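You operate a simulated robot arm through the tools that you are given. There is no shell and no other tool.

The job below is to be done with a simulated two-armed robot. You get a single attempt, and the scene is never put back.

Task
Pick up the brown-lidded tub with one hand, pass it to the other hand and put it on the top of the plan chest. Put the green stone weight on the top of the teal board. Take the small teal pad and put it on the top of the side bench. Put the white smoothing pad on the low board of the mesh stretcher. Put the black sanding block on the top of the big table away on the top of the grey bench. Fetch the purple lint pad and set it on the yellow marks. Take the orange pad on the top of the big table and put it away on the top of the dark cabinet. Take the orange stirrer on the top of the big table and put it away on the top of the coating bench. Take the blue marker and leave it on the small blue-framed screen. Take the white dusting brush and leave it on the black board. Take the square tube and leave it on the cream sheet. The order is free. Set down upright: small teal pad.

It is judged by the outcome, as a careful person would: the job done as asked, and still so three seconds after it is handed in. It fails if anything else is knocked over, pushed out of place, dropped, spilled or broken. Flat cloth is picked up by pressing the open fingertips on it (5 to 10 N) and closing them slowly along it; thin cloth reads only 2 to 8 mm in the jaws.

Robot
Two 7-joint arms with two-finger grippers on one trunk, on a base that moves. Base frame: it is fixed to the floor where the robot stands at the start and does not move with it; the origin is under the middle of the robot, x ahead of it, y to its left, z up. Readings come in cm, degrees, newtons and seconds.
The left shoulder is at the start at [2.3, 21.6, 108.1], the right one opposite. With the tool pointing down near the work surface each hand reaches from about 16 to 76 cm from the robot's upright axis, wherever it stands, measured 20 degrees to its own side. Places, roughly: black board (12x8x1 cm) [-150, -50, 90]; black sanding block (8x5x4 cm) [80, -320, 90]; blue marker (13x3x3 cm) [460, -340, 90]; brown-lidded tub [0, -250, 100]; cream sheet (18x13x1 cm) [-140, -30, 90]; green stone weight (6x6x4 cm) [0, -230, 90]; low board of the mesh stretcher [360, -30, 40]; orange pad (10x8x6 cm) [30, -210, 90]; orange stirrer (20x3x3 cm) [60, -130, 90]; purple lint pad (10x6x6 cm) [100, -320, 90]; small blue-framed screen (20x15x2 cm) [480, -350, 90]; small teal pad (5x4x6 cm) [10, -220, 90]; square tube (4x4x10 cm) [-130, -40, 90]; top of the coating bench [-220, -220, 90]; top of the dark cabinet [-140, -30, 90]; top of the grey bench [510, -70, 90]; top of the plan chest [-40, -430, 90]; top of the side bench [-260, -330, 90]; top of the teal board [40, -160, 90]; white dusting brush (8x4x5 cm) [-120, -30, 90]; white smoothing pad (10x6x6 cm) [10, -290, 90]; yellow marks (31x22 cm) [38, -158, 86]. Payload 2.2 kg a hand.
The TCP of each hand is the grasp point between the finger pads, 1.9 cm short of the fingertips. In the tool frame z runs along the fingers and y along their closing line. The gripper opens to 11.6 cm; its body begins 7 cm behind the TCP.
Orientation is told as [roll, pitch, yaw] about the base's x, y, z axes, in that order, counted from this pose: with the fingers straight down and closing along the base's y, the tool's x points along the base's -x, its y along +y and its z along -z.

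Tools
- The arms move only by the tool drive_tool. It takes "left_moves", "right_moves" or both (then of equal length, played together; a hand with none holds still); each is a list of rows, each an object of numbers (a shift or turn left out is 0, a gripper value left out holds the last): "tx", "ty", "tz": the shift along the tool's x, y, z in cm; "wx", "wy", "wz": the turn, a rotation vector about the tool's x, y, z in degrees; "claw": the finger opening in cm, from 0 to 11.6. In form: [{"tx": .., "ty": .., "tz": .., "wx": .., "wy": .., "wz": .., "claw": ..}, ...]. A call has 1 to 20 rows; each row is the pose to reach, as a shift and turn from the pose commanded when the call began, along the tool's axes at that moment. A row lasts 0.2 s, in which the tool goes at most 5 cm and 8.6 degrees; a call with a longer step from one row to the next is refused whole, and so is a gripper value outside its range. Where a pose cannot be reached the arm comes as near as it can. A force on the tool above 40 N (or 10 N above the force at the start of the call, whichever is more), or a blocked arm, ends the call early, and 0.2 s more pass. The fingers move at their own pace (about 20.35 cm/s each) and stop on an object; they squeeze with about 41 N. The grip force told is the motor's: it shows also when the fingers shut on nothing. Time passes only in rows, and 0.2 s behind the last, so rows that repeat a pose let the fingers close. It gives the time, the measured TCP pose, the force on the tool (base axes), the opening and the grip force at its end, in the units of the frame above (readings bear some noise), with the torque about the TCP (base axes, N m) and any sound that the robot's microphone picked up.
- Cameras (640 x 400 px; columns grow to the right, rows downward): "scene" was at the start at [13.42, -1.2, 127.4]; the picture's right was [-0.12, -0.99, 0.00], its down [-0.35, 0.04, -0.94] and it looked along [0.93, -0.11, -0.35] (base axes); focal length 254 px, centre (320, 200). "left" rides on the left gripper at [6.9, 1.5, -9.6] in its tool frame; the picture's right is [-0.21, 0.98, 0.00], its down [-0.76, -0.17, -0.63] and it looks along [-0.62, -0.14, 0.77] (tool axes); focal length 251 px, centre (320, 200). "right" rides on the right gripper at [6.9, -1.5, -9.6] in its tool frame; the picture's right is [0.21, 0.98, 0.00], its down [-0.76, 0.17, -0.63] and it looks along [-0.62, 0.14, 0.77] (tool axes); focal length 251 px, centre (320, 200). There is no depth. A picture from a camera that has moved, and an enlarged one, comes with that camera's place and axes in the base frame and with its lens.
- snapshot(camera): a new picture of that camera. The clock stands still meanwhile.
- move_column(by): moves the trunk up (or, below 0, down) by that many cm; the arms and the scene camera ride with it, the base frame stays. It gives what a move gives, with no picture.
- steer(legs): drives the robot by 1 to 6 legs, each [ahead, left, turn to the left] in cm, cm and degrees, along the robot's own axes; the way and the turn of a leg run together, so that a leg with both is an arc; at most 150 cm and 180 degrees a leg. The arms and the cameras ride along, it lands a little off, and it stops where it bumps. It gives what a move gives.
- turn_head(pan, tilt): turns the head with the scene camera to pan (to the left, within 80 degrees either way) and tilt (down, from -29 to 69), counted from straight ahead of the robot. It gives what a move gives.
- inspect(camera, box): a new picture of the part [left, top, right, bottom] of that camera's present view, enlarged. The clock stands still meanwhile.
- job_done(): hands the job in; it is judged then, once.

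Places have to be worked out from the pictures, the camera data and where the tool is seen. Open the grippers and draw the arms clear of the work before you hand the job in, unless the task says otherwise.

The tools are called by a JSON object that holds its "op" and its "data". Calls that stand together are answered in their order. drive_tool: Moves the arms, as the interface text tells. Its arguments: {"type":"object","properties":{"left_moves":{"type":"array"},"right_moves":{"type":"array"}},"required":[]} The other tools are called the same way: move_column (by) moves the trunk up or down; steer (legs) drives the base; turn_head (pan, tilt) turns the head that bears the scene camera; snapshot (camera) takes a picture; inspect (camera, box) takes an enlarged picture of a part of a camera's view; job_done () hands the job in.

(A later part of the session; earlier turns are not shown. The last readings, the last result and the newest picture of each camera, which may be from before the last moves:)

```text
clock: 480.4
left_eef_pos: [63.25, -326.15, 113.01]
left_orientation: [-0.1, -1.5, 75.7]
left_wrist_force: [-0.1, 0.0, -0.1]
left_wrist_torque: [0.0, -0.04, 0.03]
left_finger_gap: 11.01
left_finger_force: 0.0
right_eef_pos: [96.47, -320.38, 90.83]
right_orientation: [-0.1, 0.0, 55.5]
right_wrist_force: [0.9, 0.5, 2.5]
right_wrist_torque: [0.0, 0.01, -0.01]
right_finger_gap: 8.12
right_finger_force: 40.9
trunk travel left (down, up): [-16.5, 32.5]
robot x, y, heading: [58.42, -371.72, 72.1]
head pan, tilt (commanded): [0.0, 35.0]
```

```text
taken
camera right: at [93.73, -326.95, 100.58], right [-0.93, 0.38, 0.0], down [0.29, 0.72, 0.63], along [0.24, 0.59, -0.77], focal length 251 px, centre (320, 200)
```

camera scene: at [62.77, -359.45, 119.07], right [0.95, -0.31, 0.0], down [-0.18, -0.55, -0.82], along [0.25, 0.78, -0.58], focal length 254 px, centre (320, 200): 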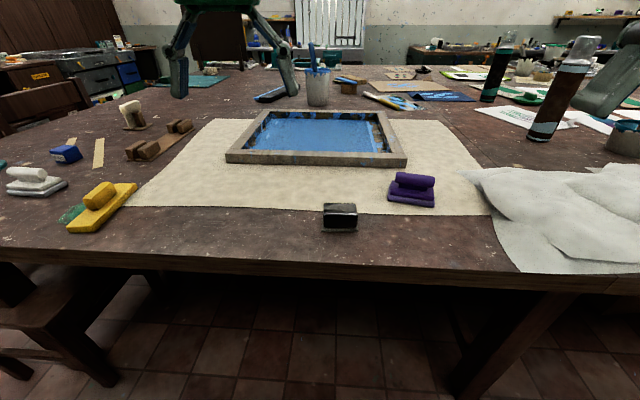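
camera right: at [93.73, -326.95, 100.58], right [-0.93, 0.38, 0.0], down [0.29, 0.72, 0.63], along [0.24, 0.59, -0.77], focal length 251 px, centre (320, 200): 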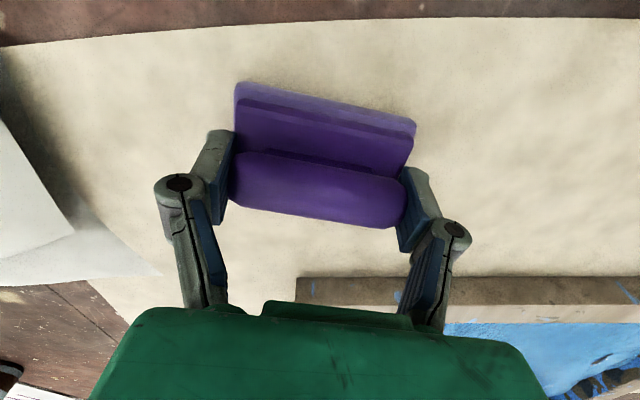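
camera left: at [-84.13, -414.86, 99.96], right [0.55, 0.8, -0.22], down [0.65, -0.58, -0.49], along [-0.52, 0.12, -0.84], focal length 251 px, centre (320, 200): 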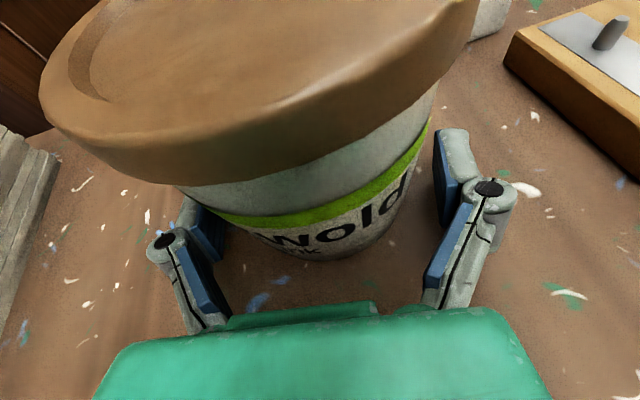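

Gripped at 8.1 cm with 41 N. I lift and check.

{"op": "drive_tool", "data": {"right_moves": [{"tz": -2}, {"tz": -5}, {"tz": -9}, {"tz": -13}, {"tz": -17}, {"tz": -21}, {"tz": -22}]}}

{"op": "snapshot", "data": {"camera": "right"}}

{"op": "snapshot", "data": {"camera": "scene"}}

```text
clock: 482.0
left_eef_pos: [63.26, -326.15, 112.91]
left_orientation: [-0.1, -1.4, 75.7]
left_wrist_force: [0.1, 0.5, 0.4]
left_wrist_torque: [-0.03, 0.0, 0.01]
left_finger_gap: 10.98
left_finger_force: 0.0
right_eef_pos: [96.35, -320.39, 112.85]
right_orientation: [-0.2, 0.2, 55.7]
right_wrist_force: [-0.8, 0.0, -0.9]
right_wrist_torque: [-0.02, 0.04, -0.02]
right_finger_gap: 8.1
right_finger_force: 41.0
trunk travel left (down, up): [-16.5, 32.5]
robot x, y, heading: [58.51, -371.41, 71.9]
head pan, tilt (commanded): [0.0, 35.0]
```

```text
taken
camera right: at [93.69, -326.88, 122.53], right [-0.93, 0.38, 0.0], down [0.29, 0.72, 0.63], along [0.24, 0.58, -0.78], focal length 251 px, centre (320, 200)
```

right: 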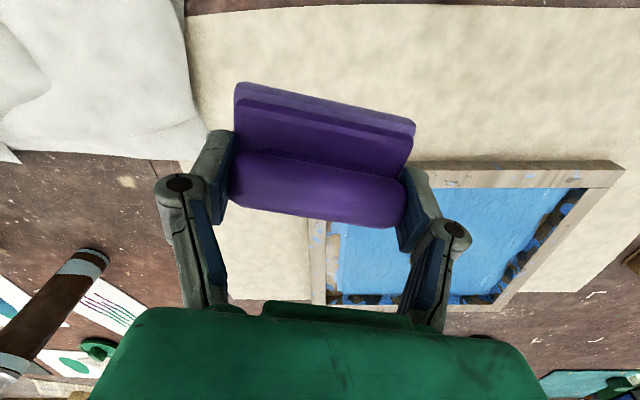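

```text
taken
camera scene: at [62.68, -359.2, 119.04], right [0.95, -0.31, 0.0], down [-0.18, -0.55, -0.82], along [0.25, 0.78, -0.58], focal length 254 px, centre (320, 200)
```

scene: 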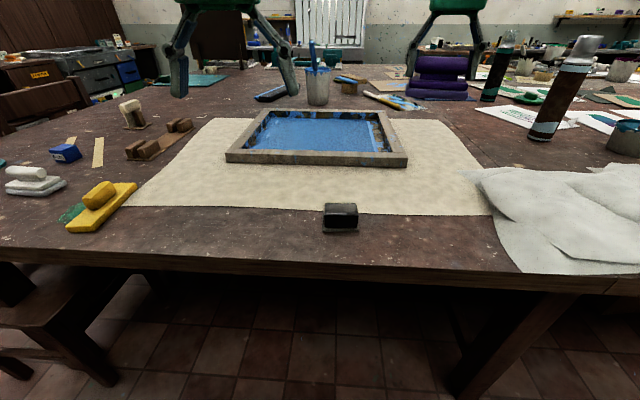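

The purple pad is held. I retract it and drive back around the table's end towards the near side.

{"op": "drive_tool", "data": {"right_moves": [{"tx": 4.5}, {"tx": 9}, {"tx": 13.5, "ty": -0.5}, {"tx": 18, "ty": -1}, {"tx": 20, "ty": -1.5}, {"tx": 20, "ty": -1.5}], "left_moves": [{"tx": 2}, {"tx": 4}, {"tx": 6}, {"tx": 8}, {"tx": 10}, {"tx": 10}]}}

{"op": "steer", "data": {"legs": [[-8, 0, 0], [0, 0, 88.9], [80, 0, 0], [80, 0, 0], [0, 0, -90], [0, 0, 0]]}}

{"op": "turn_head", "data": {"pan": 0, "tilt": 25}}

{"op": "snapshot", "data": {"camera": "scene"}}

```text
clock: 483.4
left_eef_pos: [61.08, -335.81, 112.67]
left_orientation: [-0.1, -1.4, 75.7]
left_wrist_force: [-0.3, 0.0, -0.2]
left_wrist_torque: [-0.05, -0.04, -0.02]
left_finger_gap: 10.99
left_finger_force: 0.1
right_eef_pos: [86.37, -338.3, 113.2]
right_orientation: [-0.1, -0.1, 55.5]
right_wrist_force: [0.2, 0.4, -2.4]
right_wrist_torque: [0.02, 0.0, 0.0]
right_finger_gap: 8.13
right_finger_force: 41.1
trunk travel left (down, up): [-16.5, 32.5]
robot x, y, heading: [58.71, -371.29, 72.0]
head pan, tilt (commanded): [0.0, 35.0]
```

```text
clock: 500.2
left_eef_pos: [-95.88, -293.89, 112.62]
left_orientation: [-0.1, -1.5, 76.5]
left_wrist_force: [-0.4, 0.3, -0.3]
left_wrist_torque: [-0.01, 0.01, 0.04]
left_finger_gap: 10.99
left_finger_force: 0.0
right_eef_pos: [-70.73, -295.81, 113.19]
right_orientation: [-0.1, 0.0, 56.4]
right_wrist_force: [-0.1, -0.9, -0.9]
right_wrist_torque: [0.0, 0.01, -0.03]
right_finger_gap: 8.1
right_finger_force: 40.7
trunk travel left (down, up): [-16.5, 32.5]
robot x, y, heading: [-97.66, -329.82, 72.7]
head pan, tilt (commanded): [0.0, 35.0]
```

```text
clock: 500.9
left_eef_pos: [-95.95, -294.11, 112.76]
left_orientation: [-0.2, -1.7, 76.5]
left_wrist_force: [-0.2, 0.7, -0.7]
left_wrist_torque: [-0.04, -0.01, 0.0]
left_finger_gap: 11.0
left_finger_force: 0.1
right_eef_pos: [-70.79, -296.17, 113.34]
right_orientation: [0.0, -0.1, 56.4]
right_wrist_force: [-0.6, -0.6, -1.8]
right_wrist_torque: [-0.03, 0.02, 0.03]
right_finger_gap: 8.07
right_finger_force: 40.7
trunk travel left (down, up): [-16.5, 32.5]
robot x, y, heading: [-97.62, -329.72, 72.8]
head pan, tilt (commanded): [0.0, 25.0]
```

```text
taken
camera scene: at [-93.73, -317.13, 120.64], right [0.96, -0.29, 0.0], down [-0.13, -0.41, -0.91], along [0.27, 0.87, -0.43], focal length 254 px, centre (320, 200)
```

scene: 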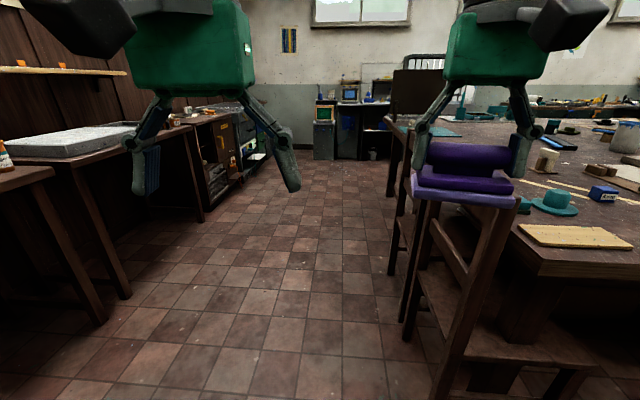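

The near aisle is clear, chairs' backs stay at B≈55. I drive along it and turn to face the teal board.

{"op": "steer", "data": {"legs": [[112, 0, 0], [112, 0, 0], [0, 0, -91.9], [18, 0, 0], [0, 0, 0], [0, 0, 0]]}}

{"op": "turn_head", "data": {"pan": 0, "tilt": 35}}

{"op": "snapshot", "data": {"camera": "scene"}}

{"op": "snapshot", "data": {"camera": "right"}}

```text
clock: 517.7
left_eef_pos: [24.8, -124.6, 112.81]
left_orientation: [-0.2, -1.6, -16.4]
left_wrist_force: [-0.2, 0.3, 0.0]
left_wrist_torque: [-0.02, 0.0, 0.0]
left_finger_gap: 10.99
left_finger_force: 0.1
right_eef_pos: [21.46, -149.65, 113.18]
right_orientation: [-0.2, 0.0, -36.6]
right_wrist_force: [0.4, -0.8, -1.4]
right_wrist_torque: [0.02, 0.02, -0.02]
right_finger_gap: 8.09
right_finger_force: 40.7
trunk travel left (down, up): [-16.5, 32.5]
robot x, y, heading: [-11.07, -120.89, -20.1]
head pan, tilt (commanded): [0.0, 25.0]
```

```text
clock: 518.4
left_eef_pos: [24.51, -124.64, 112.78]
left_orientation: [-0.1, -1.6, -16.5]
left_wrist_force: [-0.9, 0.7, -0.2]
left_wrist_torque: [0.0, -0.02, 0.0]
left_finger_gap: 10.97
left_finger_force: 0.1
right_eef_pos: [21.17, -149.58, 113.47]
right_orientation: [0.0, -0.2, -36.7]
right_wrist_force: [-0.4, 0.2, -1.0]
right_wrist_torque: [0.0, -0.03, -0.04]
right_finger_gap: 8.06
right_finger_force: 41.0
trunk travel left (down, up): [-16.5, 32.5]
robot x, y, heading: [-10.64, -121.16, -20.0]
head pan, tilt (commanded): [0.0, 35.0]
```

```text
taken
camera scene: at [1.22, -125.55, 119.07], right [-0.34, -0.94, 0.0], down [-0.54, 0.2, -0.82], along [0.77, -0.28, -0.57], focal length 254 px, centre (320, 200)
```

scene: 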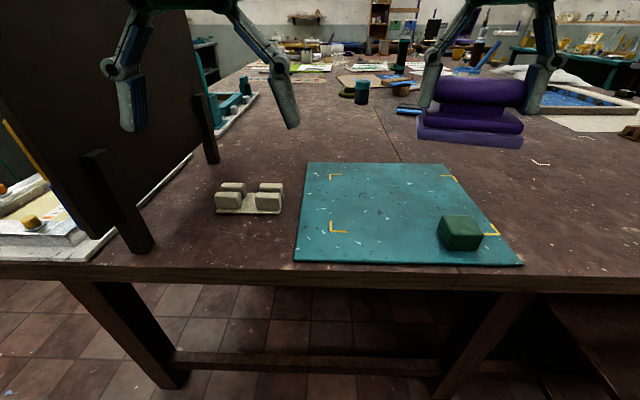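

```text
taken
camera right: at [14.69, -146.66, 123.04], right [0.41, 0.91, 0.0], down [0.7, -0.32, 0.64], along [0.58, -0.26, -0.77], focal length 251 px, centre (320, 200)
```

right: 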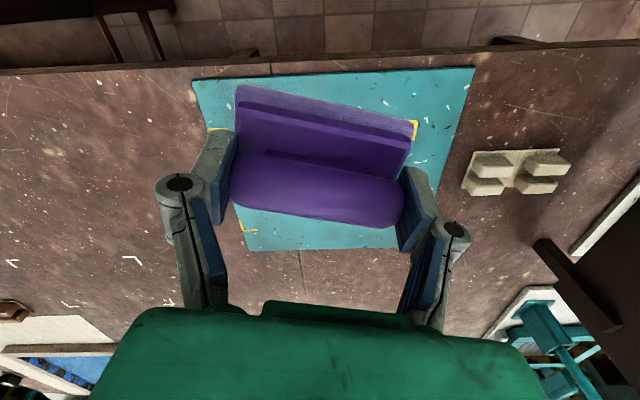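

The marks' centre is ≈(39.2,-159). I bring the purple pad over it, aligned with the board, and lower partway.

{"op": "drive_tool", "data": {"right_moves": [{"tx": -4.5, "ty": 0.8, "wz": -3}, {"tx": -9, "ty": 1.5, "wz": -6}, {"tx": -13.5, "ty": 2.3, "wz": -9}, {"tx": -17.5, "ty": 3, "wz": -12}, {"tx": -19.9, "ty": 3.4, "wz": -15}, {"tx": -19.9, "ty": 3.4, "wz": -15, "tz": 4}, {"tx": -19.9, "ty": 3.4, "wz": -15, "tz": 8}, {"tx": -19.9, "ty": 3.4, "wz": -15, "tz": 12}, {"tx": -19.9, "ty": 3.4, "wz": -15, "tz": 16}, {"tx": -19.9, "ty": 3.4, "wz": -15, "tz": 18}, {"tx": -19.9, "ty": 3.4, "wz": -15, "tz": 18}]}}

{"op": "snapshot", "data": {"camera": "right"}}

{"op": "snapshot", "data": {"camera": "scene"}}

```text
clock: 520.8
left_eef_pos: [24.56, -124.62, 112.69]
left_orientation: [-0.2, -1.8, -16.6]
left_wrist_force: [-0.5, 0.0, 0.5]
left_wrist_torque: [0.01, -0.01, 0.03]
left_finger_gap: 11.0
left_finger_force: 0.1
right_eef_pos: [39.32, -158.32, 95.23]
right_orientation: [-0.2, -0.2, -21.7]
right_wrist_force: [-0.9, 0.3, -0.5]
right_wrist_torque: [-0.03, 0.01, 0.01]
right_finger_gap: 8.09
right_finger_force: 41.0
trunk travel left (down, up): [-16.5, 32.5]
robot x, y, heading: [-10.55, -121.34, -19.9]
head pan, tilt (commanded): [0.0, 35.0]
```

```text
taken
camera right: at [32.33, -157.18, 104.93], right [0.16, 0.99, 0.0], down [0.76, -0.12, 0.63], along [0.63, -0.1, -0.77], focal length 251 px, centre (320, 200)
```

right: 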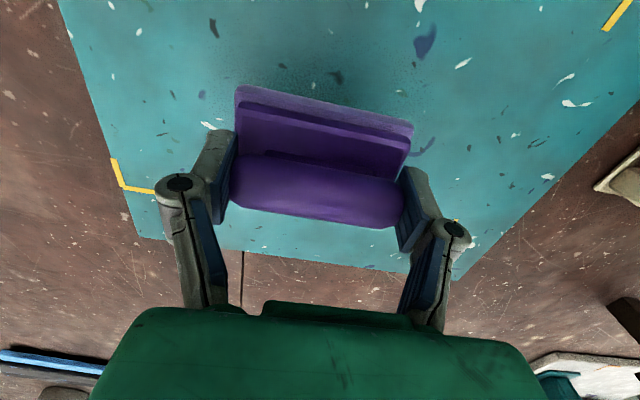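

```text
taken
camera scene: at [1.37, -125.56, 119.06], right [-0.34, -0.94, 0.0], down [-0.54, 0.2, -0.82], along [0.77, -0.28, -0.58], focal length 254 px, centre (320, 200)
```

scene: 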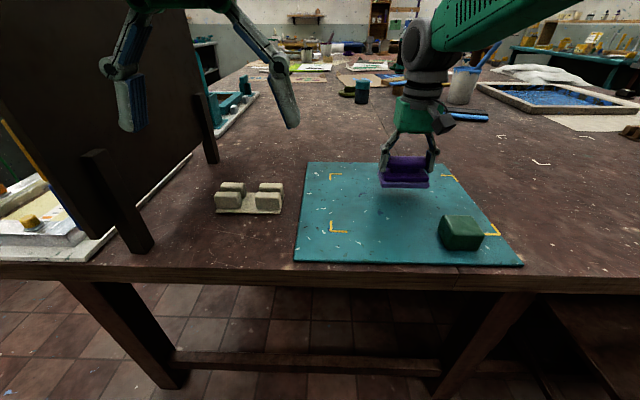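

Right over the middle of the marks. I lower gently.

{"op": "drive_tool", "data": {"right_moves": [{"tz": 1}, {"tz": 2}, {"tz": 2.8}, {"tz": 3.2}, {"tz": 3.2}]}}

```text
clock: 522.0
left_eef_pos: [24.52, -124.45, 112.87]
left_orientation: [-0.2, -1.7, -16.7]
left_wrist_force: [-0.8, 0.3, -0.1]
left_wrist_torque: [-0.01, 0.02, 0.0]
left_finger_gap: 10.99
left_finger_force: 0.1
right_eef_pos: [39.29, -158.73, 92.29]
right_orientation: [-0.1, -0.2, -21.6]
right_wrist_force: [0.0, 0.2, -1.8]
right_wrist_torque: [-0.02, 0.03, -0.03]
right_finger_gap: 8.07
right_finger_force: 41.1
trunk travel left (down, up): [-16.5, 32.5]
robot x, y, heading: [-11.22, -120.68, -20.2]
head pan, tilt (commanded): [0.0, 35.0]
```

{"op": "drive_tool", "data": {"right_moves": [{"tz": 0.3}, {"tz": 0.5}, {"tz": 0.7}, {"tz": 0.7}]}}

{"op": "inspect", "data": {"camera": "scene", "box": [340, 130, 500, 230]}}

```text
clock: 523.0
left_eef_pos: [24.6, -124.52, 112.67]
left_orientation: [-0.2, -1.7, -16.5]
left_wrist_force: [-0.1, 0.2, -0.5]
left_wrist_torque: [-0.02, 0.02, 0.01]
left_finger_gap: 11.01
left_finger_force: 0.1
right_eef_pos: [39.28, -158.68, 91.55]
right_orientation: [-0.2, -0.1, -21.6]
right_wrist_force: [-0.2, -0.8, 3.7]
right_wrist_torque: [0.15, -0.08, -0.02]
right_finger_gap: 8.05
right_finger_force: 40.9
trunk travel left (down, up): [-16.5, 32.5]
robot x, y, heading: [-11.11, -121.33, -20.2]
head pan, tilt (commanded): [0.0, 35.0]
```

```text
4.00 times, centred on (420, 180) of scene
camera zoom: at [1.35, -125.55, 119.06], right [-0.34, -0.94, 0.0], down [-0.54, 0.2, -0.82], along [0.77, -0.28, -0.58], focal length 1014 px, centre (-80, 280)
```

zoom: 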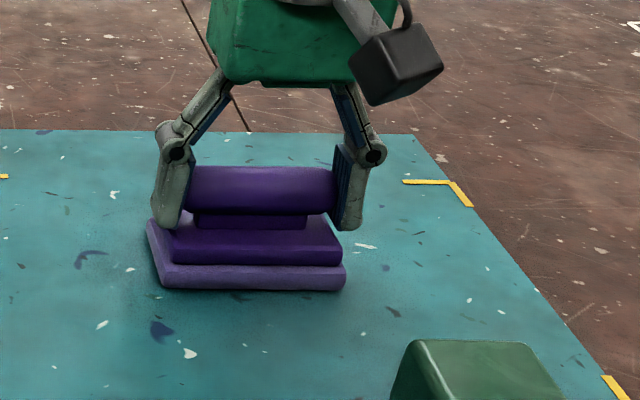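

Touching down on the marks. I lower a touch more, open and lift.

{"op": "drive_tool", "data": {"right_moves": [{"tz": 0.15}, {"tz": 0.15, "claw": 9}, {"tz": 0.15, "claw": 10}, {"tz": 0.15, "claw": 11}, {"tz": 0.15, "claw": 11}, {"tz": -3}, {"tz": -7}, {"tz": -11}, {"tz": -15}, {"tz": -19}]}}

{"op": "inspect", "data": {"camera": "scene", "box": [300, 140, 540, 280]}}

```text
clock: 525.2
left_eef_pos: [24.59, -124.59, 112.82]
left_orientation: [-0.1, -1.8, -16.5]
left_wrist_force: [0.4, 0.6, -0.1]
left_wrist_torque: [-0.01, -0.02, 0.0]
left_finger_gap: 10.99
left_finger_force: 0.1
right_eef_pos: [39.33, -158.73, 110.74]
right_orientation: [-0.1, -0.1, -21.6]
right_wrist_force: [1.1, -0.5, 0.3]
right_wrist_torque: [0.03, -0.02, -0.03]
right_finger_gap: 11.02
right_finger_force: 0.2
trunk travel left (down, up): [-16.5, 32.5]
robot x, y, heading: [-11.28, -121.12, -19.8]
head pan, tilt (commanded): [0.0, 35.0]
```

```text
2.67 times, centred on (420, 210) of scene
camera zoom: at [1.34, -125.53, 119.06], right [-0.34, -0.94, 0.0], down [-0.54, 0.2, -0.82], along [0.77, -0.28, -0.58], focal length 676 px, centre (53, 173)
```

zoom: 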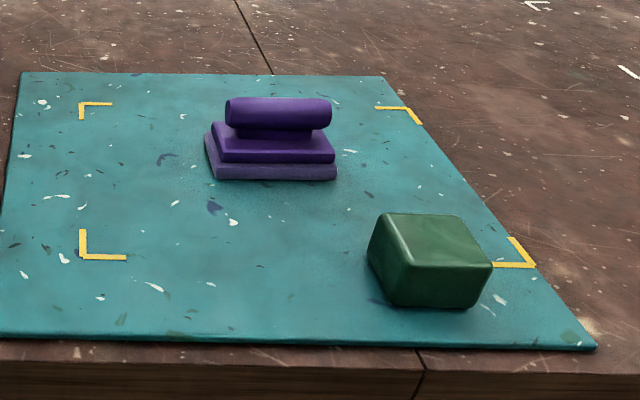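

The purple pad is set on the yellow marks. I retract and drive back around to the table's end for the white pad and the black block.

{"op": "drive_tool", "data": {"right_moves": [{"tx": 4.5, "ty": -0.5}, {"tx": 9, "ty": -1}, {"tx": 13.5, "ty": -1.5}, {"tx": 18, "ty": -2, "claw": 11.5}, {"tx": 19, "ty": -2}]}}

{"op": "steer", "data": {"legs": [[-22, 0, 0], [0, 0, -89.3], [112, 0, 0], [112, 0, 0], [0, 0, 0]]}}

{"op": "snapshot", "data": {"camera": "scene"}}

```text
clock: 526.4
left_eef_pos: [24.49, -125.07, 112.78]
left_orientation: [0.0, -1.6, -16.5]
left_wrist_force: [0.4, -0.8, 1.4]
left_wrist_torque: [0.04, -0.04, 0.0]
left_finger_gap: 11.01
left_finger_force: 0.1
right_eef_pos: [21.02, -153.86, 110.39]
right_orientation: [0.2, 0.0, -21.7]
right_wrist_force: [-0.2, -0.6, -0.6]
right_wrist_torque: [0.08, 0.02, 0.01]
right_finger_gap: 11.48
right_finger_force: 0.0
trunk travel left (down, up): [-16.5, 32.5]
robot x, y, heading: [-10.86, -121.13, -20.3]
head pan, tilt (commanded): [0.0, 35.0]
```

```text
clock: 542.7
left_eef_pos: [-113.82, -355.56, 112.74]
left_orientation: [-0.2, -1.7, -107.0]
left_wrist_force: [-0.3, 0.2, 0.2]
left_wrist_torque: [-0.03, -0.02, 0.0]
left_finger_gap: 10.99
left_finger_force: 0.1
right_eef_pos: [-142.58, -351.83, 110.51]
right_orientation: [-0.1, -0.2, -112.1]
right_wrist_force: [-0.3, 0.1, 0.3]
right_wrist_torque: [0.0, 0.0, 0.0]
right_finger_gap: 11.49
right_finger_force: 0.2
trunk travel left (down, up): [-16.5, 32.5]
robot x, y, heading: [-110.04, -320.12, -110.5]
head pan, tilt (commanded): [0.0, 35.0]
```

```text
taken
camera scene: at [-114.5, -332.39, 119.07], right [-0.94, 0.35, 0.0], down [0.2, 0.54, -0.82], along [-0.29, -0.77, -0.58], focal length 254 px, centre (320, 200)
```

scene: 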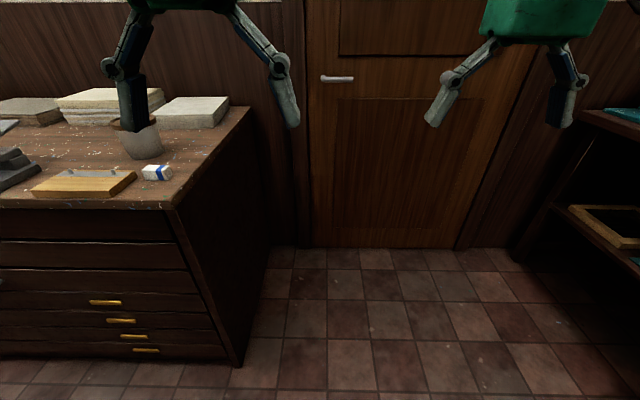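

Clear. I turn into the corridor between table and chest, drive to B≈128 and face the table's end.

{"op": "steer", "data": {"legs": [[0, 0, 91.4], [127, 0, 0], [0, 0, 90], [0, 0, 0], [0, 0, 0]]}}

{"op": "snapshot", "data": {"camera": "scene"}}

{"op": "snapshot", "data": {"camera": "left"}}

```text
clock: 557.3
left_eef_pos: [13.31, -334.67, 112.82]
left_orientation: [-0.1, -1.8, 69.9]
left_wrist_force: [-0.3, 0.7, -0.2]
left_wrist_torque: [0.03, 0.01, 0.01]
left_finger_gap: 10.99
left_finger_force: 0.2
right_eef_pos: [42.07, -339.89, 110.51]
right_orientation: [-0.2, -0.3, 64.8]
right_wrist_force: [-0.5, 0.9, 0.0]
right_wrist_torque: [0.0, -0.02, -0.03]
right_finger_gap: 11.49
right_finger_force: 0.1
trunk travel left (down, up): [-16.5, 32.5]
robot x, y, heading: [7.62, -369.68, 66.5]
head pan, tilt (commanded): [0.0, 35.0]
```

```text
taken
camera scene: at [12.94, -357.86, 119.07], right [0.92, -0.4, 0.0], down [-0.23, -0.53, -0.82], along [0.33, 0.75, -0.58], focal length 254 px, centre (320, 200)
```

scene: 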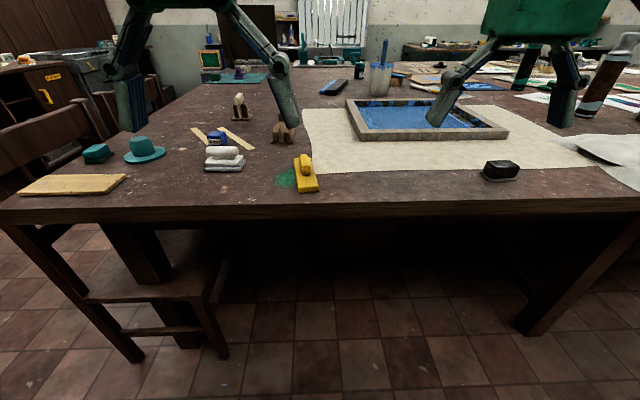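

```text
taken
camera left: at [9.54, -340.8, 122.22], right [-0.84, 0.54, 0.0], down [0.41, 0.63, 0.66], along [0.35, 0.56, -0.75], focal length 251 px, centre (320, 200)
```

left: 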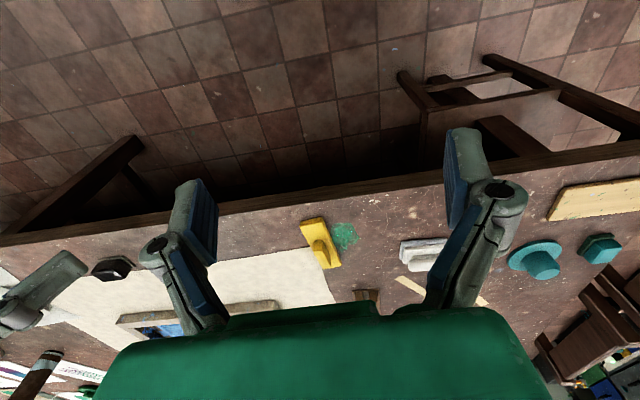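

The white pad ≈(13.9,-290) is 80 cm away at 19° left. I drive 19 cm forward.

{"op": "steer", "data": {"legs": [[19, 0, 0], [0, 0, 0], [0, 0, 0]]}}

{"op": "snapshot", "data": {"camera": "left"}}

{"op": "inspect", "data": {"camera": "scene", "box": [100, 110, 300, 235]}}

```text
clock: 559.5
left_eef_pos: [20.9, -316.97, 112.89]
left_orientation: [-0.2, -1.8, 70.3]
left_wrist_force: [0.2, 0.1, -0.8]
left_wrist_torque: [-0.02, 0.01, 0.03]
left_finger_gap: 11.0
left_finger_force: 0.0
right_eef_pos: [49.53, -322.09, 110.61]
right_orientation: [0.0, -0.2, 65.2]
right_wrist_force: [0.0, 0.5, 0.3]
right_wrist_torque: [0.03, 0.02, 0.03]
right_finger_gap: 11.48
right_finger_force: 0.0
trunk travel left (down, up): [-16.5, 32.5]
robot x, y, heading: [15.43, -351.87, 66.3]
head pan, tilt (commanded): [0.0, 35.0]
```

```text
taken
camera left: at [17.08, -323.14, 122.25], right [-0.85, 0.53, 0.0], down [0.4, 0.64, 0.66], along [0.35, 0.56, -0.75], focal length 251 px, centre (320, 200)
```

left: 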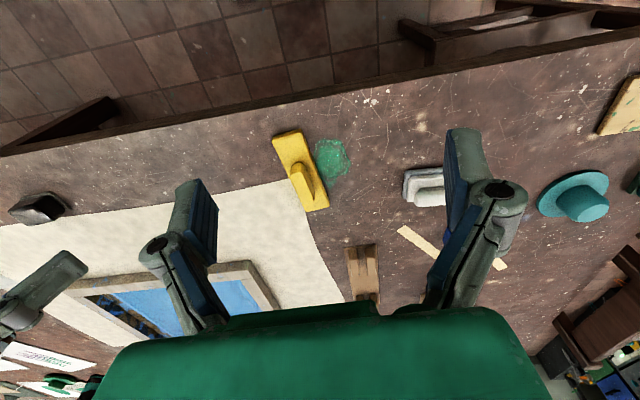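

```text
3.20 times, centred on (200, 172) of scene
camera zoom: at [20.65, -340.03, 119.06], right [0.92, -0.4, 0.0], down [-0.23, -0.53, -0.82], along [0.32, 0.75, -0.58], focal length 812 px, centre (704, 288)
```

zoom: 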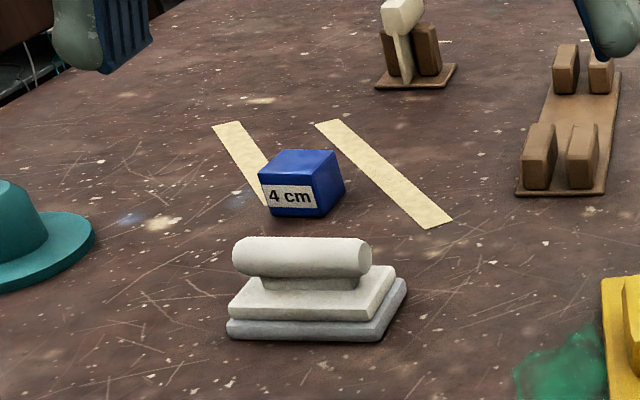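

The white pad's handle centre is ≈(14.1,-289.5), axis lateral. I bring the left hand above it.

{"op": "drive_tool", "data": {"left_moves": [{"tx": -4, "ty": 2.6, "wy": 0.9}, {"tx": -8, "ty": 5.2, "wy": 1.8}, {"tx": -12, "ty": 7.9, "wy": 1.8, "wz": 2}, {"tx": -16, "ty": 10.5, "wy": 1.8, "wz": 4}, {"tx": -20, "ty": 13.1, "wy": 1.8, "wz": 4, "claw": 11.5}, {"tx": -23.6, "ty": 15.7, "wy": 1.8, "wz": 4}, {"tx": -23.6, "ty": 15.7, "tz": 4, "wy": 1.8, "wz": 4}, {"tx": -23.6, "ty": 15.7, "tz": 8, "wy": 1.8, "wz": 4}, {"tx": -23.6, "ty": 15.7, "tz": 10, "wy": 1.8, "wz": 4}, {"tx": -23.6, "ty": 15.7, "tz": 10, "wy": 1.8, "wz": 4}]}}

{"op": "snapshot", "data": {"camera": "left"}}

```text
clock: 561.7
left_eef_pos: [13.88, -289.21, 103.87]
left_orientation: [0.0, -0.3, 66.2]
left_wrist_force: [-0.3, -0.3, 0.3]
left_wrist_torque: [0.02, -0.01, 0.01]
left_finger_gap: 11.48
left_finger_force: 0.0
right_eef_pos: [49.44, -322.4, 110.7]
right_orientation: [-0.1, -0.4, 65.1]
right_wrist_force: [0.2, 0.2, 0.5]
right_wrist_torque: [0.02, -0.03, -0.01]
right_finger_gap: 11.49
right_finger_force: 0.0
trunk travel left (down, up): [-16.5, 32.5]
robot x, y, heading: [15.45, -351.63, 66.7]
head pan, tilt (commanded): [0.0, 35.0]
```

```text
taken
camera left: at [9.76, -294.84, 113.36], right [-0.81, 0.59, 0.0], down [0.46, 0.62, 0.64], along [0.38, 0.51, -0.77], focal length 251 px, centre (320, 200)
```

left: 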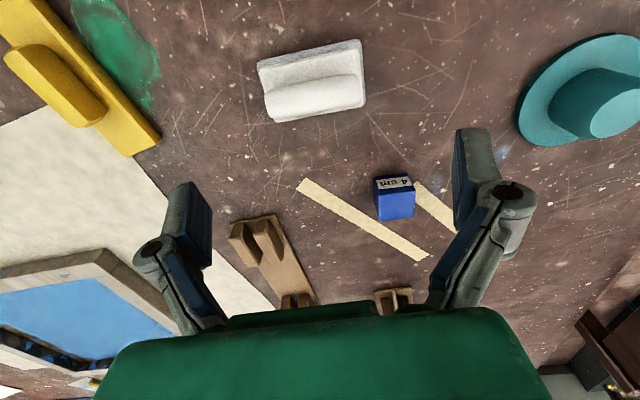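

Aligned. I correct 0.6 cm and descend to the handle.

{"op": "drive_tool", "data": {"left_moves": [{"ty": -0.6, "tz": 3}, {"ty": -0.6, "tz": 6}, {"ty": -0.6, "tz": 9}, {"ty": -0.6, "tz": 10.5}, {"ty": -0.6, "tz": 10.5}]}}

{"op": "snapshot", "data": {"camera": "left"}}

```text
clock: 562.9
left_eef_pos: [14.7, -289.42, 92.88]
left_orientation: [-0.2, -0.3, 66.2]
left_wrist_force: [0.1, 0.1, 0.6]
left_wrist_torque: [0.03, 0.0, -0.03]
left_finger_gap: 11.48
left_finger_force: 0.1
right_eef_pos: [49.39, -322.44, 110.7]
right_orientation: [-0.1, -0.4, 65.1]
right_wrist_force: [0.4, -0.7, -0.1]
right_wrist_torque: [-0.02, 0.04, 0.01]
right_finger_gap: 11.52
right_finger_force: 0.1
trunk travel left (down, up): [-16.5, 32.5]
robot x, y, heading: [15.5, -352.27, 66.6]
head pan, tilt (commanded): [0.0, 35.0]
```

```text
taken
camera left: at [10.53, -295.13, 102.46], right [-0.81, 0.59, 0.0], down [0.46, 0.62, 0.64], along [0.38, 0.51, -0.77], focal length 251 px, centre (320, 200)
```

left: 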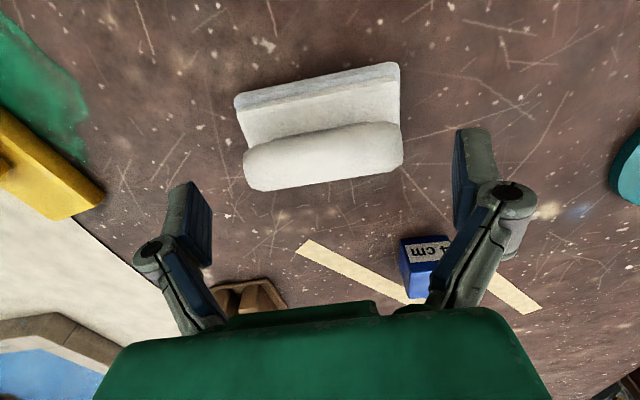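

{"op": "drive_tool", "data": {"left_moves": [{"ty": -0.3, "tz": 1}, {"ty": -0.3, "tz": 2}, {"ty": -0.3, "tz": 2.1}, {"ty": -0.3, "tz": 2.1, "claw": 10}, {"ty": -0.3, "tz": 2.1, "claw": 8.5}, {"ty": -0.3, "tz": 2.1, "claw": 7}, {"ty": -0.3, "tz": 2.1, "claw": 5.5}, {"ty": -0.3, "tz": 2.1, "claw": 5.5}]}}

{"op": "drive_tool", "data": {"left_moves": [{"tz": -2}, {"tz": -5}, {"tz": -9}, {"tz": -13}, {"tz": -17}, {"tz": -21}, {"tz": -22}]}}

{"op": "snapshot", "data": {"camera": "left"}}

```text
clock: 564.7
left_eef_pos: [15.26, -289.56, 90.98]
left_orientation: [0.0, -0.2, 66.2]
left_wrist_force: [0.2, -0.2, 0.9]
left_wrist_torque: [-0.02, -0.04, -0.05]
left_finger_gap: 8.03
left_finger_force: 40.6
right_eef_pos: [49.44, -322.46, 110.78]
right_orientation: [-0.1, -0.4, 65.1]
right_wrist_force: [-0.5, 0.2, 0.2]
right_wrist_torque: [0.0, 0.02, -0.02]
right_finger_gap: 11.49
right_finger_force: 0.1
trunk travel left (down, up): [-16.5, 32.5]
robot x, y, heading: [15.19, -351.87, 66.6]
head pan, tilt (commanded): [0.0, 35.0]
```

```text
clock: 566.3
left_eef_pos: [14.84, -289.65, 113.32]
left_orientation: [-0.2, -0.1, 66.2]
left_wrist_force: [-0.7, 0.4, -0.7]
left_wrist_torque: [0.0, -0.01, -0.01]
left_finger_gap: 8.0
left_finger_force: 41.3
right_eef_pos: [49.37, -322.47, 110.71]
right_orientation: [-0.1, -0.3, 65.1]
right_wrist_force: [1.4, -0.8, -0.4]
right_wrist_torque: [0.02, -0.02, -0.01]
right_finger_gap: 11.49
right_finger_force: 0.0
trunk travel left (down, up): [-16.5, 32.5]
robot x, y, heading: [15.44, -352.18, 66.6]
head pan, tilt (commanded): [0.0, 35.0]
```

```text
taken
camera left: at [10.71, -295.22, 122.86], right [-0.81, 0.59, 0.0], down [0.46, 0.62, 0.63], along [0.37, 0.51, -0.77], focal length 251 px, centre (320, 200)
```

left: 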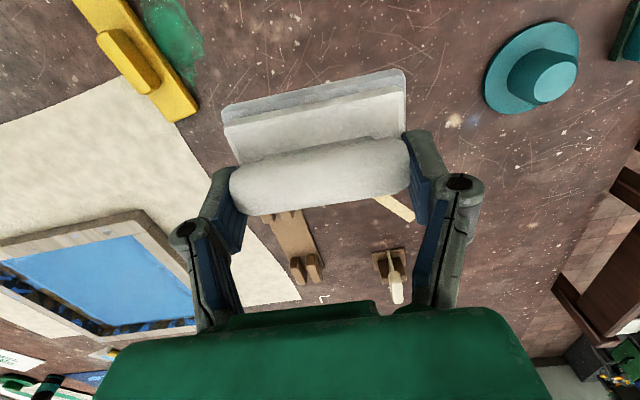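

The white pad is held. I retract it and shift along the table's end towards the black block.

{"op": "drive_tool", "data": {"left_moves": [{"tx": 4, "ty": -1.6}, {"tx": 8, "ty": -3.2}, {"tx": 12, "ty": -4.8}, {"tx": 16, "ty": -6.4}, {"tx": 20, "ty": -8}, {"tx": 20, "ty": -8}]}}

{"op": "steer", "data": {"legs": [[-7, 0, 0], [0, 0, -85.6], [34, 0, 0], [0, 0, 90], [0, 0, 0], [0, 0, 0]]}}

{"op": "snapshot", "data": {"camera": "right"}}

{"op": "snapshot", "data": {"camera": "scene"}}

```text
clock: 567.7
left_eef_pos: [14.46, -311.21, 113.05]
left_orientation: [0.0, -0.2, 66.2]
left_wrist_force: [0.8, 0.2, -0.8]
left_wrist_torque: [-0.01, 0.02, 0.0]
left_finger_gap: 8.0
left_finger_force: 40.6
right_eef_pos: [49.62, -322.37, 110.63]
right_orientation: [-0.2, -0.4, 65.1]
right_wrist_force: [1.1, -0.2, -0.1]
right_wrist_torque: [0.0, 0.02, 0.02]
right_finger_gap: 11.5
right_finger_force: 0.0
trunk travel left (down, up): [-16.5, 32.5]
robot x, y, heading: [15.39, -351.91, 66.4]
head pan, tilt (commanded): [0.0, 35.0]
```

```text
clock: 578.6
left_eef_pos: [43.94, -329.47, 112.89]
left_orientation: [-0.1, -0.1, 66.6]
left_wrist_force: [0.8, 0.7, -0.7]
left_wrist_torque: [-0.01, 0.06, 0.01]
left_finger_gap: 7.97
left_finger_force: 40.9
right_eef_pos: [79.12, -340.44, 110.56]
right_orientation: [0.0, -0.4, 65.5]
right_wrist_force: [0.0, 1.4, 0.5]
right_wrist_torque: [-0.04, -0.05, -0.02]
right_finger_gap: 11.49
right_finger_force: 0.1
trunk travel left (down, up): [-16.5, 32.5]
robot x, y, heading: [45.66, -370.27, 67.0]
head pan, tilt (commanded): [0.0, 35.0]
```

```text
taken
camera right: at [77.45, -347.45, 120.32], right [-0.98, 0.21, 0.0], down [0.16, 0.75, 0.64], along [0.14, 0.62, -0.77], focal length 251 px, centre (320, 200)
```

right: 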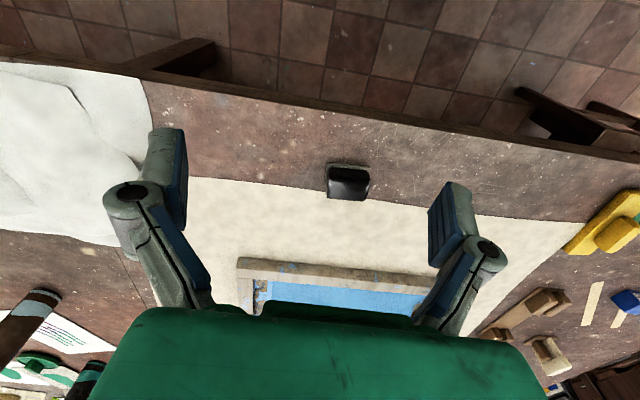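

```text
taken
camera scene: at [50.36, -358.37, 119.06], right [0.92, -0.39, 0.0], down [-0.23, -0.53, -0.82], along [0.32, 0.75, -0.58], focal length 254 px, centre (320, 200)
```

scene: 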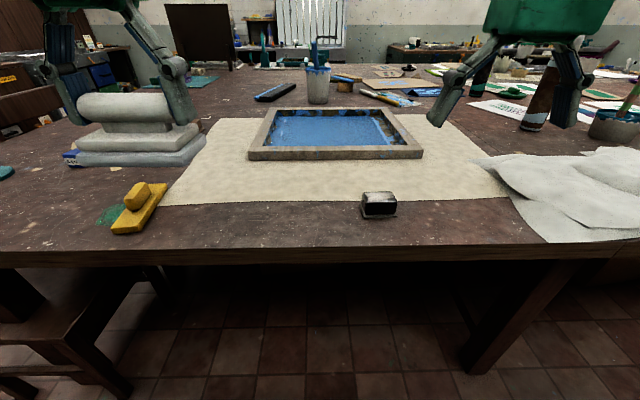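

{"op": "inspect", "data": {"camera": "right", "box": [280, 140, 420, 220]}}

{"op": "inspect", "data": {"camera": "scene", "box": [320, 170, 440, 245]}}

```text
4.57 times, centred on (350, 180) of right
camera zoom: at [77.45, -347.45, 120.32], right [-0.98, 0.21, 0.0], down [0.16, 0.75, 0.64], along [0.14, 0.62, -0.77], focal length 1149 px, centre (183, 291)
```

zoom: 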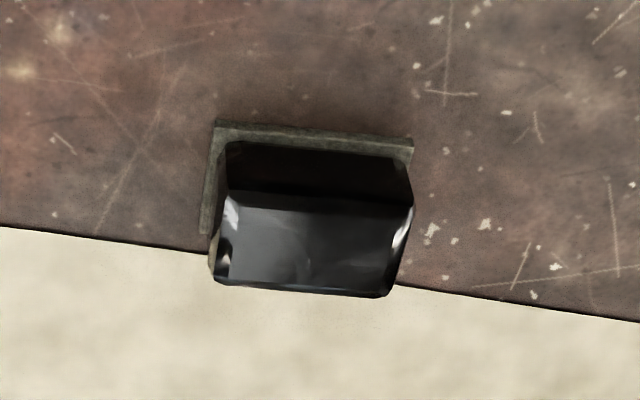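

```text
5.33 times, centred on (380, 208) of scene
camera zoom: at [50.36, -358.37, 119.06], right [0.92, -0.39, 0.0], down [-0.23, -0.53, -0.82], along [0.32, 0.75, -0.58], focal length 1352 px, centre (0, 160)
```

zoom: 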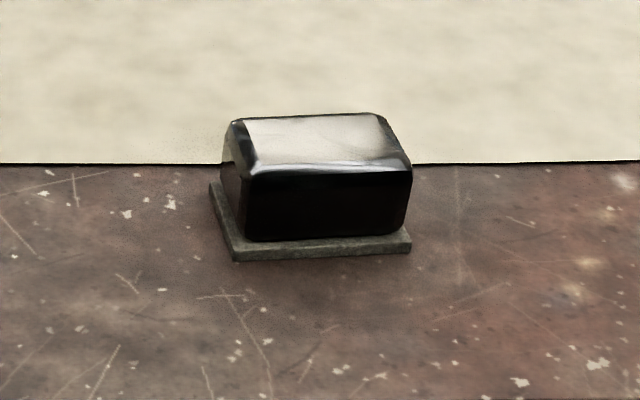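

The black block's centre is ≈(78.5,-323.4), long side at -19°. I bring the right hand above it.

{"op": "drive_tool", "data": {"right_moves": [{"tx": -4, "ty": 2, "wz": -2}, {"tx": -8, "ty": 4, "wz": -4}, {"tx": -12, "ty": 6, "wz": -5.3}, {"tx": -15.2, "ty": 7.6, "wz": -5.3}, {"tx": -15.2, "ty": 7.6, "wz": -5.3, "tz": 4}, {"tx": -15.2, "ty": 7.6, "wz": -5.3, "tz": 8}, {"tx": -15.2, "ty": 7.6, "wz": -5.3, "tz": 10.5}, {"tx": -15.2, "ty": 7.6, "wz": -5.3, "tz": 10.5}]}}

{"op": "snapshot", "data": {"camera": "right"}}

```text
clock: 580.4
left_eef_pos: [43.65, -329.51, 113.07]
left_orientation: [-0.1, -0.4, 66.6]
left_wrist_force: [0.2, 0.1, 0.1]
left_wrist_torque: [0.0, 0.0, -0.02]
left_finger_gap: 7.99
left_finger_force: 40.5
right_eef_pos: [78.27, -323.7, 100.58]
right_orientation: [-0.2, -0.4, 70.8]
right_wrist_force: [0.2, -0.8, -0.4]
right_wrist_torque: [0.0, 0.01, 0.0]
right_finger_gap: 11.5
right_finger_force: 0.1
trunk travel left (down, up): [-16.5, 32.5]
robot x, y, heading: [45.4, -370.33, 66.8]
head pan, tilt (commanded): [0.0, 35.0]
```

```text
taken
camera right: at [77.35, -330.78, 110.28], right [-0.99, 0.12, -0.01], down [0.09, 0.76, 0.64], along [0.08, 0.63, -0.77], focal length 251 px, centre (320, 200)
```

right: 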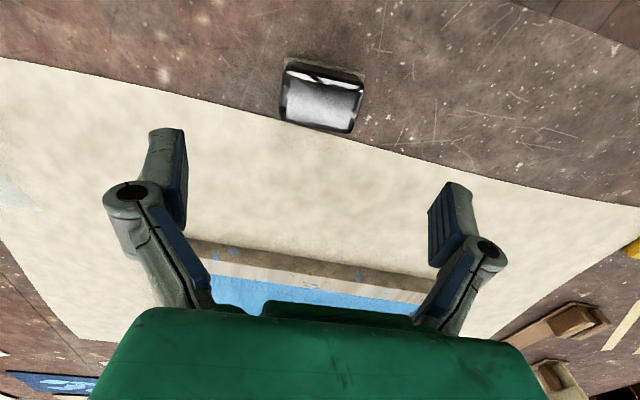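

Centred. I descend and close on the block.

{"op": "drive_tool", "data": {"right_moves": [{"tz": 3}, {"tz": 6}, {"tz": 9}, {"tz": 11}, {"tz": 12}, {"tz": 12}]}}

{"op": "snapshot", "data": {"camera": "right"}}

```text
clock: 581.8
left_eef_pos: [43.64, -329.54, 112.94]
left_orientation: [-0.1, -0.3, 66.6]
left_wrist_force: [0.5, -0.5, -0.9]
left_wrist_torque: [-0.02, 0.01, -0.01]
left_finger_gap: 7.95
left_finger_force: 41.2
right_eef_pos: [78.61, -323.42, 88.52]
right_orientation: [-0.2, -0.5, 70.7]
right_wrist_force: [-0.1, -0.1, 0.3]
right_wrist_torque: [0.01, -0.03, -0.01]
right_finger_gap: 11.49
right_finger_force: 0.0
trunk travel left (down, up): [-16.5, 32.5]
robot x, y, heading: [45.3, -370.22, 67.0]
head pan, tilt (commanded): [0.0, 35.0]
```

```text
taken
camera right: at [77.67, -330.48, 98.12], right [-0.99, 0.12, 0.0], down [0.09, 0.76, 0.64], along [0.08, 0.63, -0.77], focal length 251 px, centre (320, 200)
```

right: 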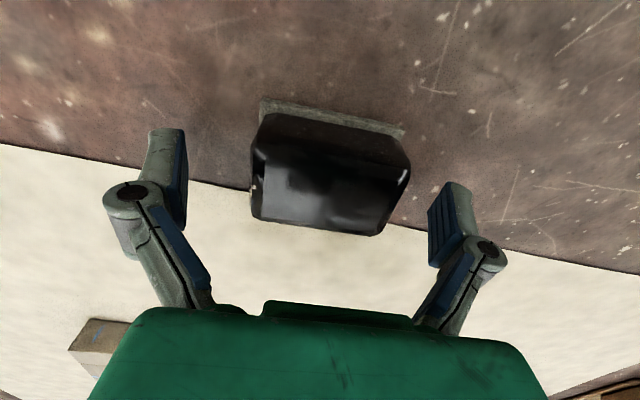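

{"op": "drive_tool", "data": {"right_moves": [{"ty": 0.6}, {"ty": 0.8}, {"ty": 0.8, "claw": 9.5}, {"ty": 0.8, "claw": 8}, {"ty": 0.8, "claw": 6.5}, {"ty": 0.8, "claw": 5}, {"ty": 0.8, "claw": 5}]}}

{"op": "drive_tool", "data": {"right_moves": [{"tz": -2}, {"tz": -5}, {"tz": -9}, {"tz": -13}, {"tz": -17}, {"tz": -21}, {"tz": -24}]}}

{"op": "snapshot", "data": {"camera": "right"}}

```text
clock: 583.4
left_eef_pos: [43.69, -329.49, 112.99]
left_orientation: [-0.1, -0.2, 66.5]
left_wrist_force: [-0.3, 0.2, -1.1]
left_wrist_torque: [0.04, -0.01, 0.01]
left_finger_gap: 7.99
left_finger_force: 41.5
right_eef_pos: [77.84, -323.23, 88.43]
right_orientation: [-0.1, -0.5, 70.7]
right_wrist_force: [1.4, -0.8, 2.0]
right_wrist_torque: [0.02, 0.08, -0.01]
right_finger_gap: 6.88
right_finger_force: 40.7
trunk travel left (down, up): [-16.5, 32.5]
robot x, y, heading: [45.39, -370.12, 67.2]
head pan, tilt (commanded): [0.0, 35.0]
```

```text
clock: 585.0
left_eef_pos: [43.78, -329.53, 112.99]
left_orientation: [-0.3, -0.2, 66.6]
left_wrist_force: [-0.4, -0.2, -0.2]
left_wrist_torque: [0.01, -0.03, -0.04]
left_finger_gap: 7.98
left_finger_force: 40.6
right_eef_pos: [77.62, -323.56, 112.3]
right_orientation: [-0.2, -0.5, 70.8]
right_wrist_force: [-0.4, 0.2, -0.8]
right_wrist_torque: [0.03, 0.01, 0.0]
right_finger_gap: 6.88
right_finger_force: 40.7
trunk travel left (down, up): [-16.5, 32.5]
robot x, y, heading: [45.27, -370.11, 66.9]
head pan, tilt (commanded): [0.0, 35.0]
```

```text
taken
camera right: at [76.69, -330.77, 122.06], right [-0.99, 0.12, 0.0], down [0.09, 0.76, 0.64], along [0.08, 0.63, -0.77], focal length 251 px, centre (320, 200)
```

right: 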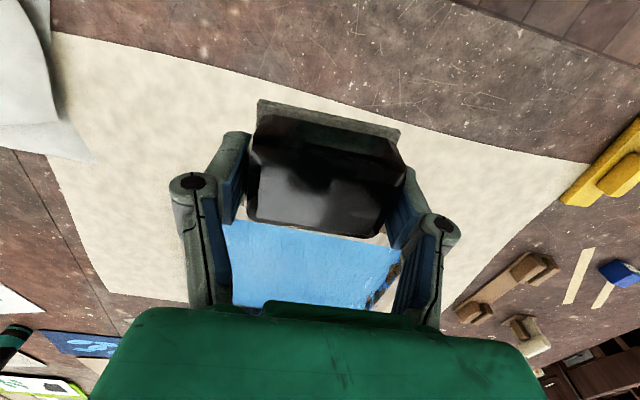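

Both pads are held. I turn along the corridor towards the far side of the room and drive in stages.

{"op": "drive_tool", "data": {"right_moves": [{"tx": 4}, {"tx": 8}, {"tx": 11}, {"tx": 11}]}}

{"op": "steer", "data": {"legs": [[-4, 0, 0], [0, 0, -86], [140, 0, 0], [0, 0, 0]]}}

{"op": "turn_head", "data": {"pan": 0, "tilt": 20}}

{"op": "snapshot", "data": {"camera": "scene"}}

{"op": "turn_head", "data": {"pan": 50, "tilt": 15}}

{"op": "snapshot", "data": {"camera": "scene"}}

```text
clock: 586.0
left_eef_pos: [43.69, -329.38, 113.01]
left_orientation: [-0.2, -0.2, 66.7]
left_wrist_force: [0.7, 0.8, -1.3]
left_wrist_torque: [-0.05, 0.0, 0.0]
left_finger_gap: 7.97
left_finger_force: 41.4
right_eef_pos: [73.93, -333.84, 112.29]
right_orientation: [-0.1, -0.3, 70.8]
right_wrist_force: [0.2, -0.6, -1.3]
right_wrist_torque: [0.01, -0.03, -0.01]
right_finger_gap: 6.87
right_finger_force: 40.4
trunk travel left (down, up): [-16.5, 32.5]
robot x, y, heading: [45.45, -369.87, 67.1]
head pan, tilt (commanded): [0.0, 35.0]
```

```text
clock: 597.5
left_eef_pos: [214.3, -422.5, 113.05]
left_orientation: [-0.1, -0.2, -22.0]
left_wrist_force: [0.0, 0.1, -0.6]
left_wrist_torque: [0.0, -0.01, 0.01]
left_finger_gap: 7.99
left_finger_force: 41.4
right_eef_pos: [210.69, -452.84, 112.3]
right_orientation: [-0.2, -0.5, -17.8]
right_wrist_force: [0.2, 1.3, -1.0]
right_wrist_torque: [-0.02, -0.01, -0.01]
right_finger_gap: 6.86
right_finger_force: 41.0
trunk travel left (down, up): [-16.5, 32.5]
robot x, y, heading: [173.65, -425.04, -21.7]
head pan, tilt (commanded): [0.0, 35.0]
```

```text
clock: 598.2
left_eef_pos: [214.05, -422.31, 113.09]
left_orientation: [-0.1, -0.3, -22.1]
left_wrist_force: [-0.1, -0.5, -1.2]
left_wrist_torque: [-0.01, -0.01, 0.0]
left_finger_gap: 7.97
left_finger_force: 40.7
right_eef_pos: [210.42, -452.68, 112.65]
right_orientation: [-0.3, -0.6, -17.9]
right_wrist_force: [-1.1, -0.3, -2.0]
right_wrist_torque: [-0.01, 0.0, 0.01]
right_finger_gap: 6.84
right_finger_force: 40.9
trunk travel left (down, up): [-16.5, 32.5]
robot x, y, heading: [173.59, -425.14, -21.8]
head pan, tilt (commanded): [0.0, 20.0]
```

```text
taken
camera scene: at [186.2, -430.02, 121.44], right [-0.37, -0.93, 0.0], down [-0.32, 0.13, -0.94], along [0.87, -0.35, -0.35], focal length 254 px, centre (320, 200)
```

scene: 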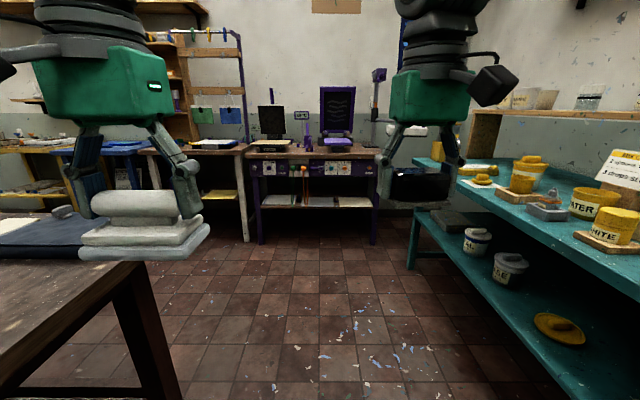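

```text
clock: 599.4
left_eef_pos: [214.07, -422.44, 113.03]
left_orientation: [-0.1, -0.2, -22.1]
left_wrist_force: [0.0, 0.9, -1.5]
left_wrist_torque: [0.02, -0.02, 0.01]
left_finger_gap: 7.96
left_finger_force: 41.2
right_eef_pos: [210.55, -452.73, 112.62]
right_orientation: [-0.3, -0.6, -18.0]
right_wrist_force: [0.2, -0.6, -0.8]
right_wrist_torque: [0.01, 0.04, -0.01]
right_finger_gap: 6.87
right_finger_force: 41.7
trunk travel left (down, up): [-16.5, 32.5]
robot x, y, heading: [174.11, -424.78, -21.5]
head pan, tilt (commanded): [50.0, 15.0]
```

```text
taken
camera scene: at [185.79, -422.15, 122.26], right [0.47, -0.88, 0.0], down [-0.23, -0.12, -0.97], along [0.85, 0.46, -0.26], focal length 254 px, centre (320, 200)
```

scene: 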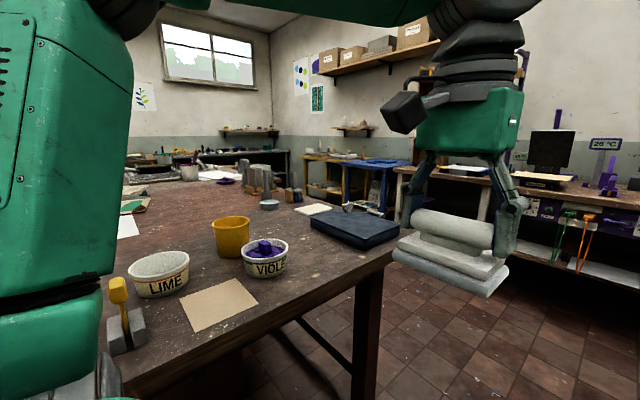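

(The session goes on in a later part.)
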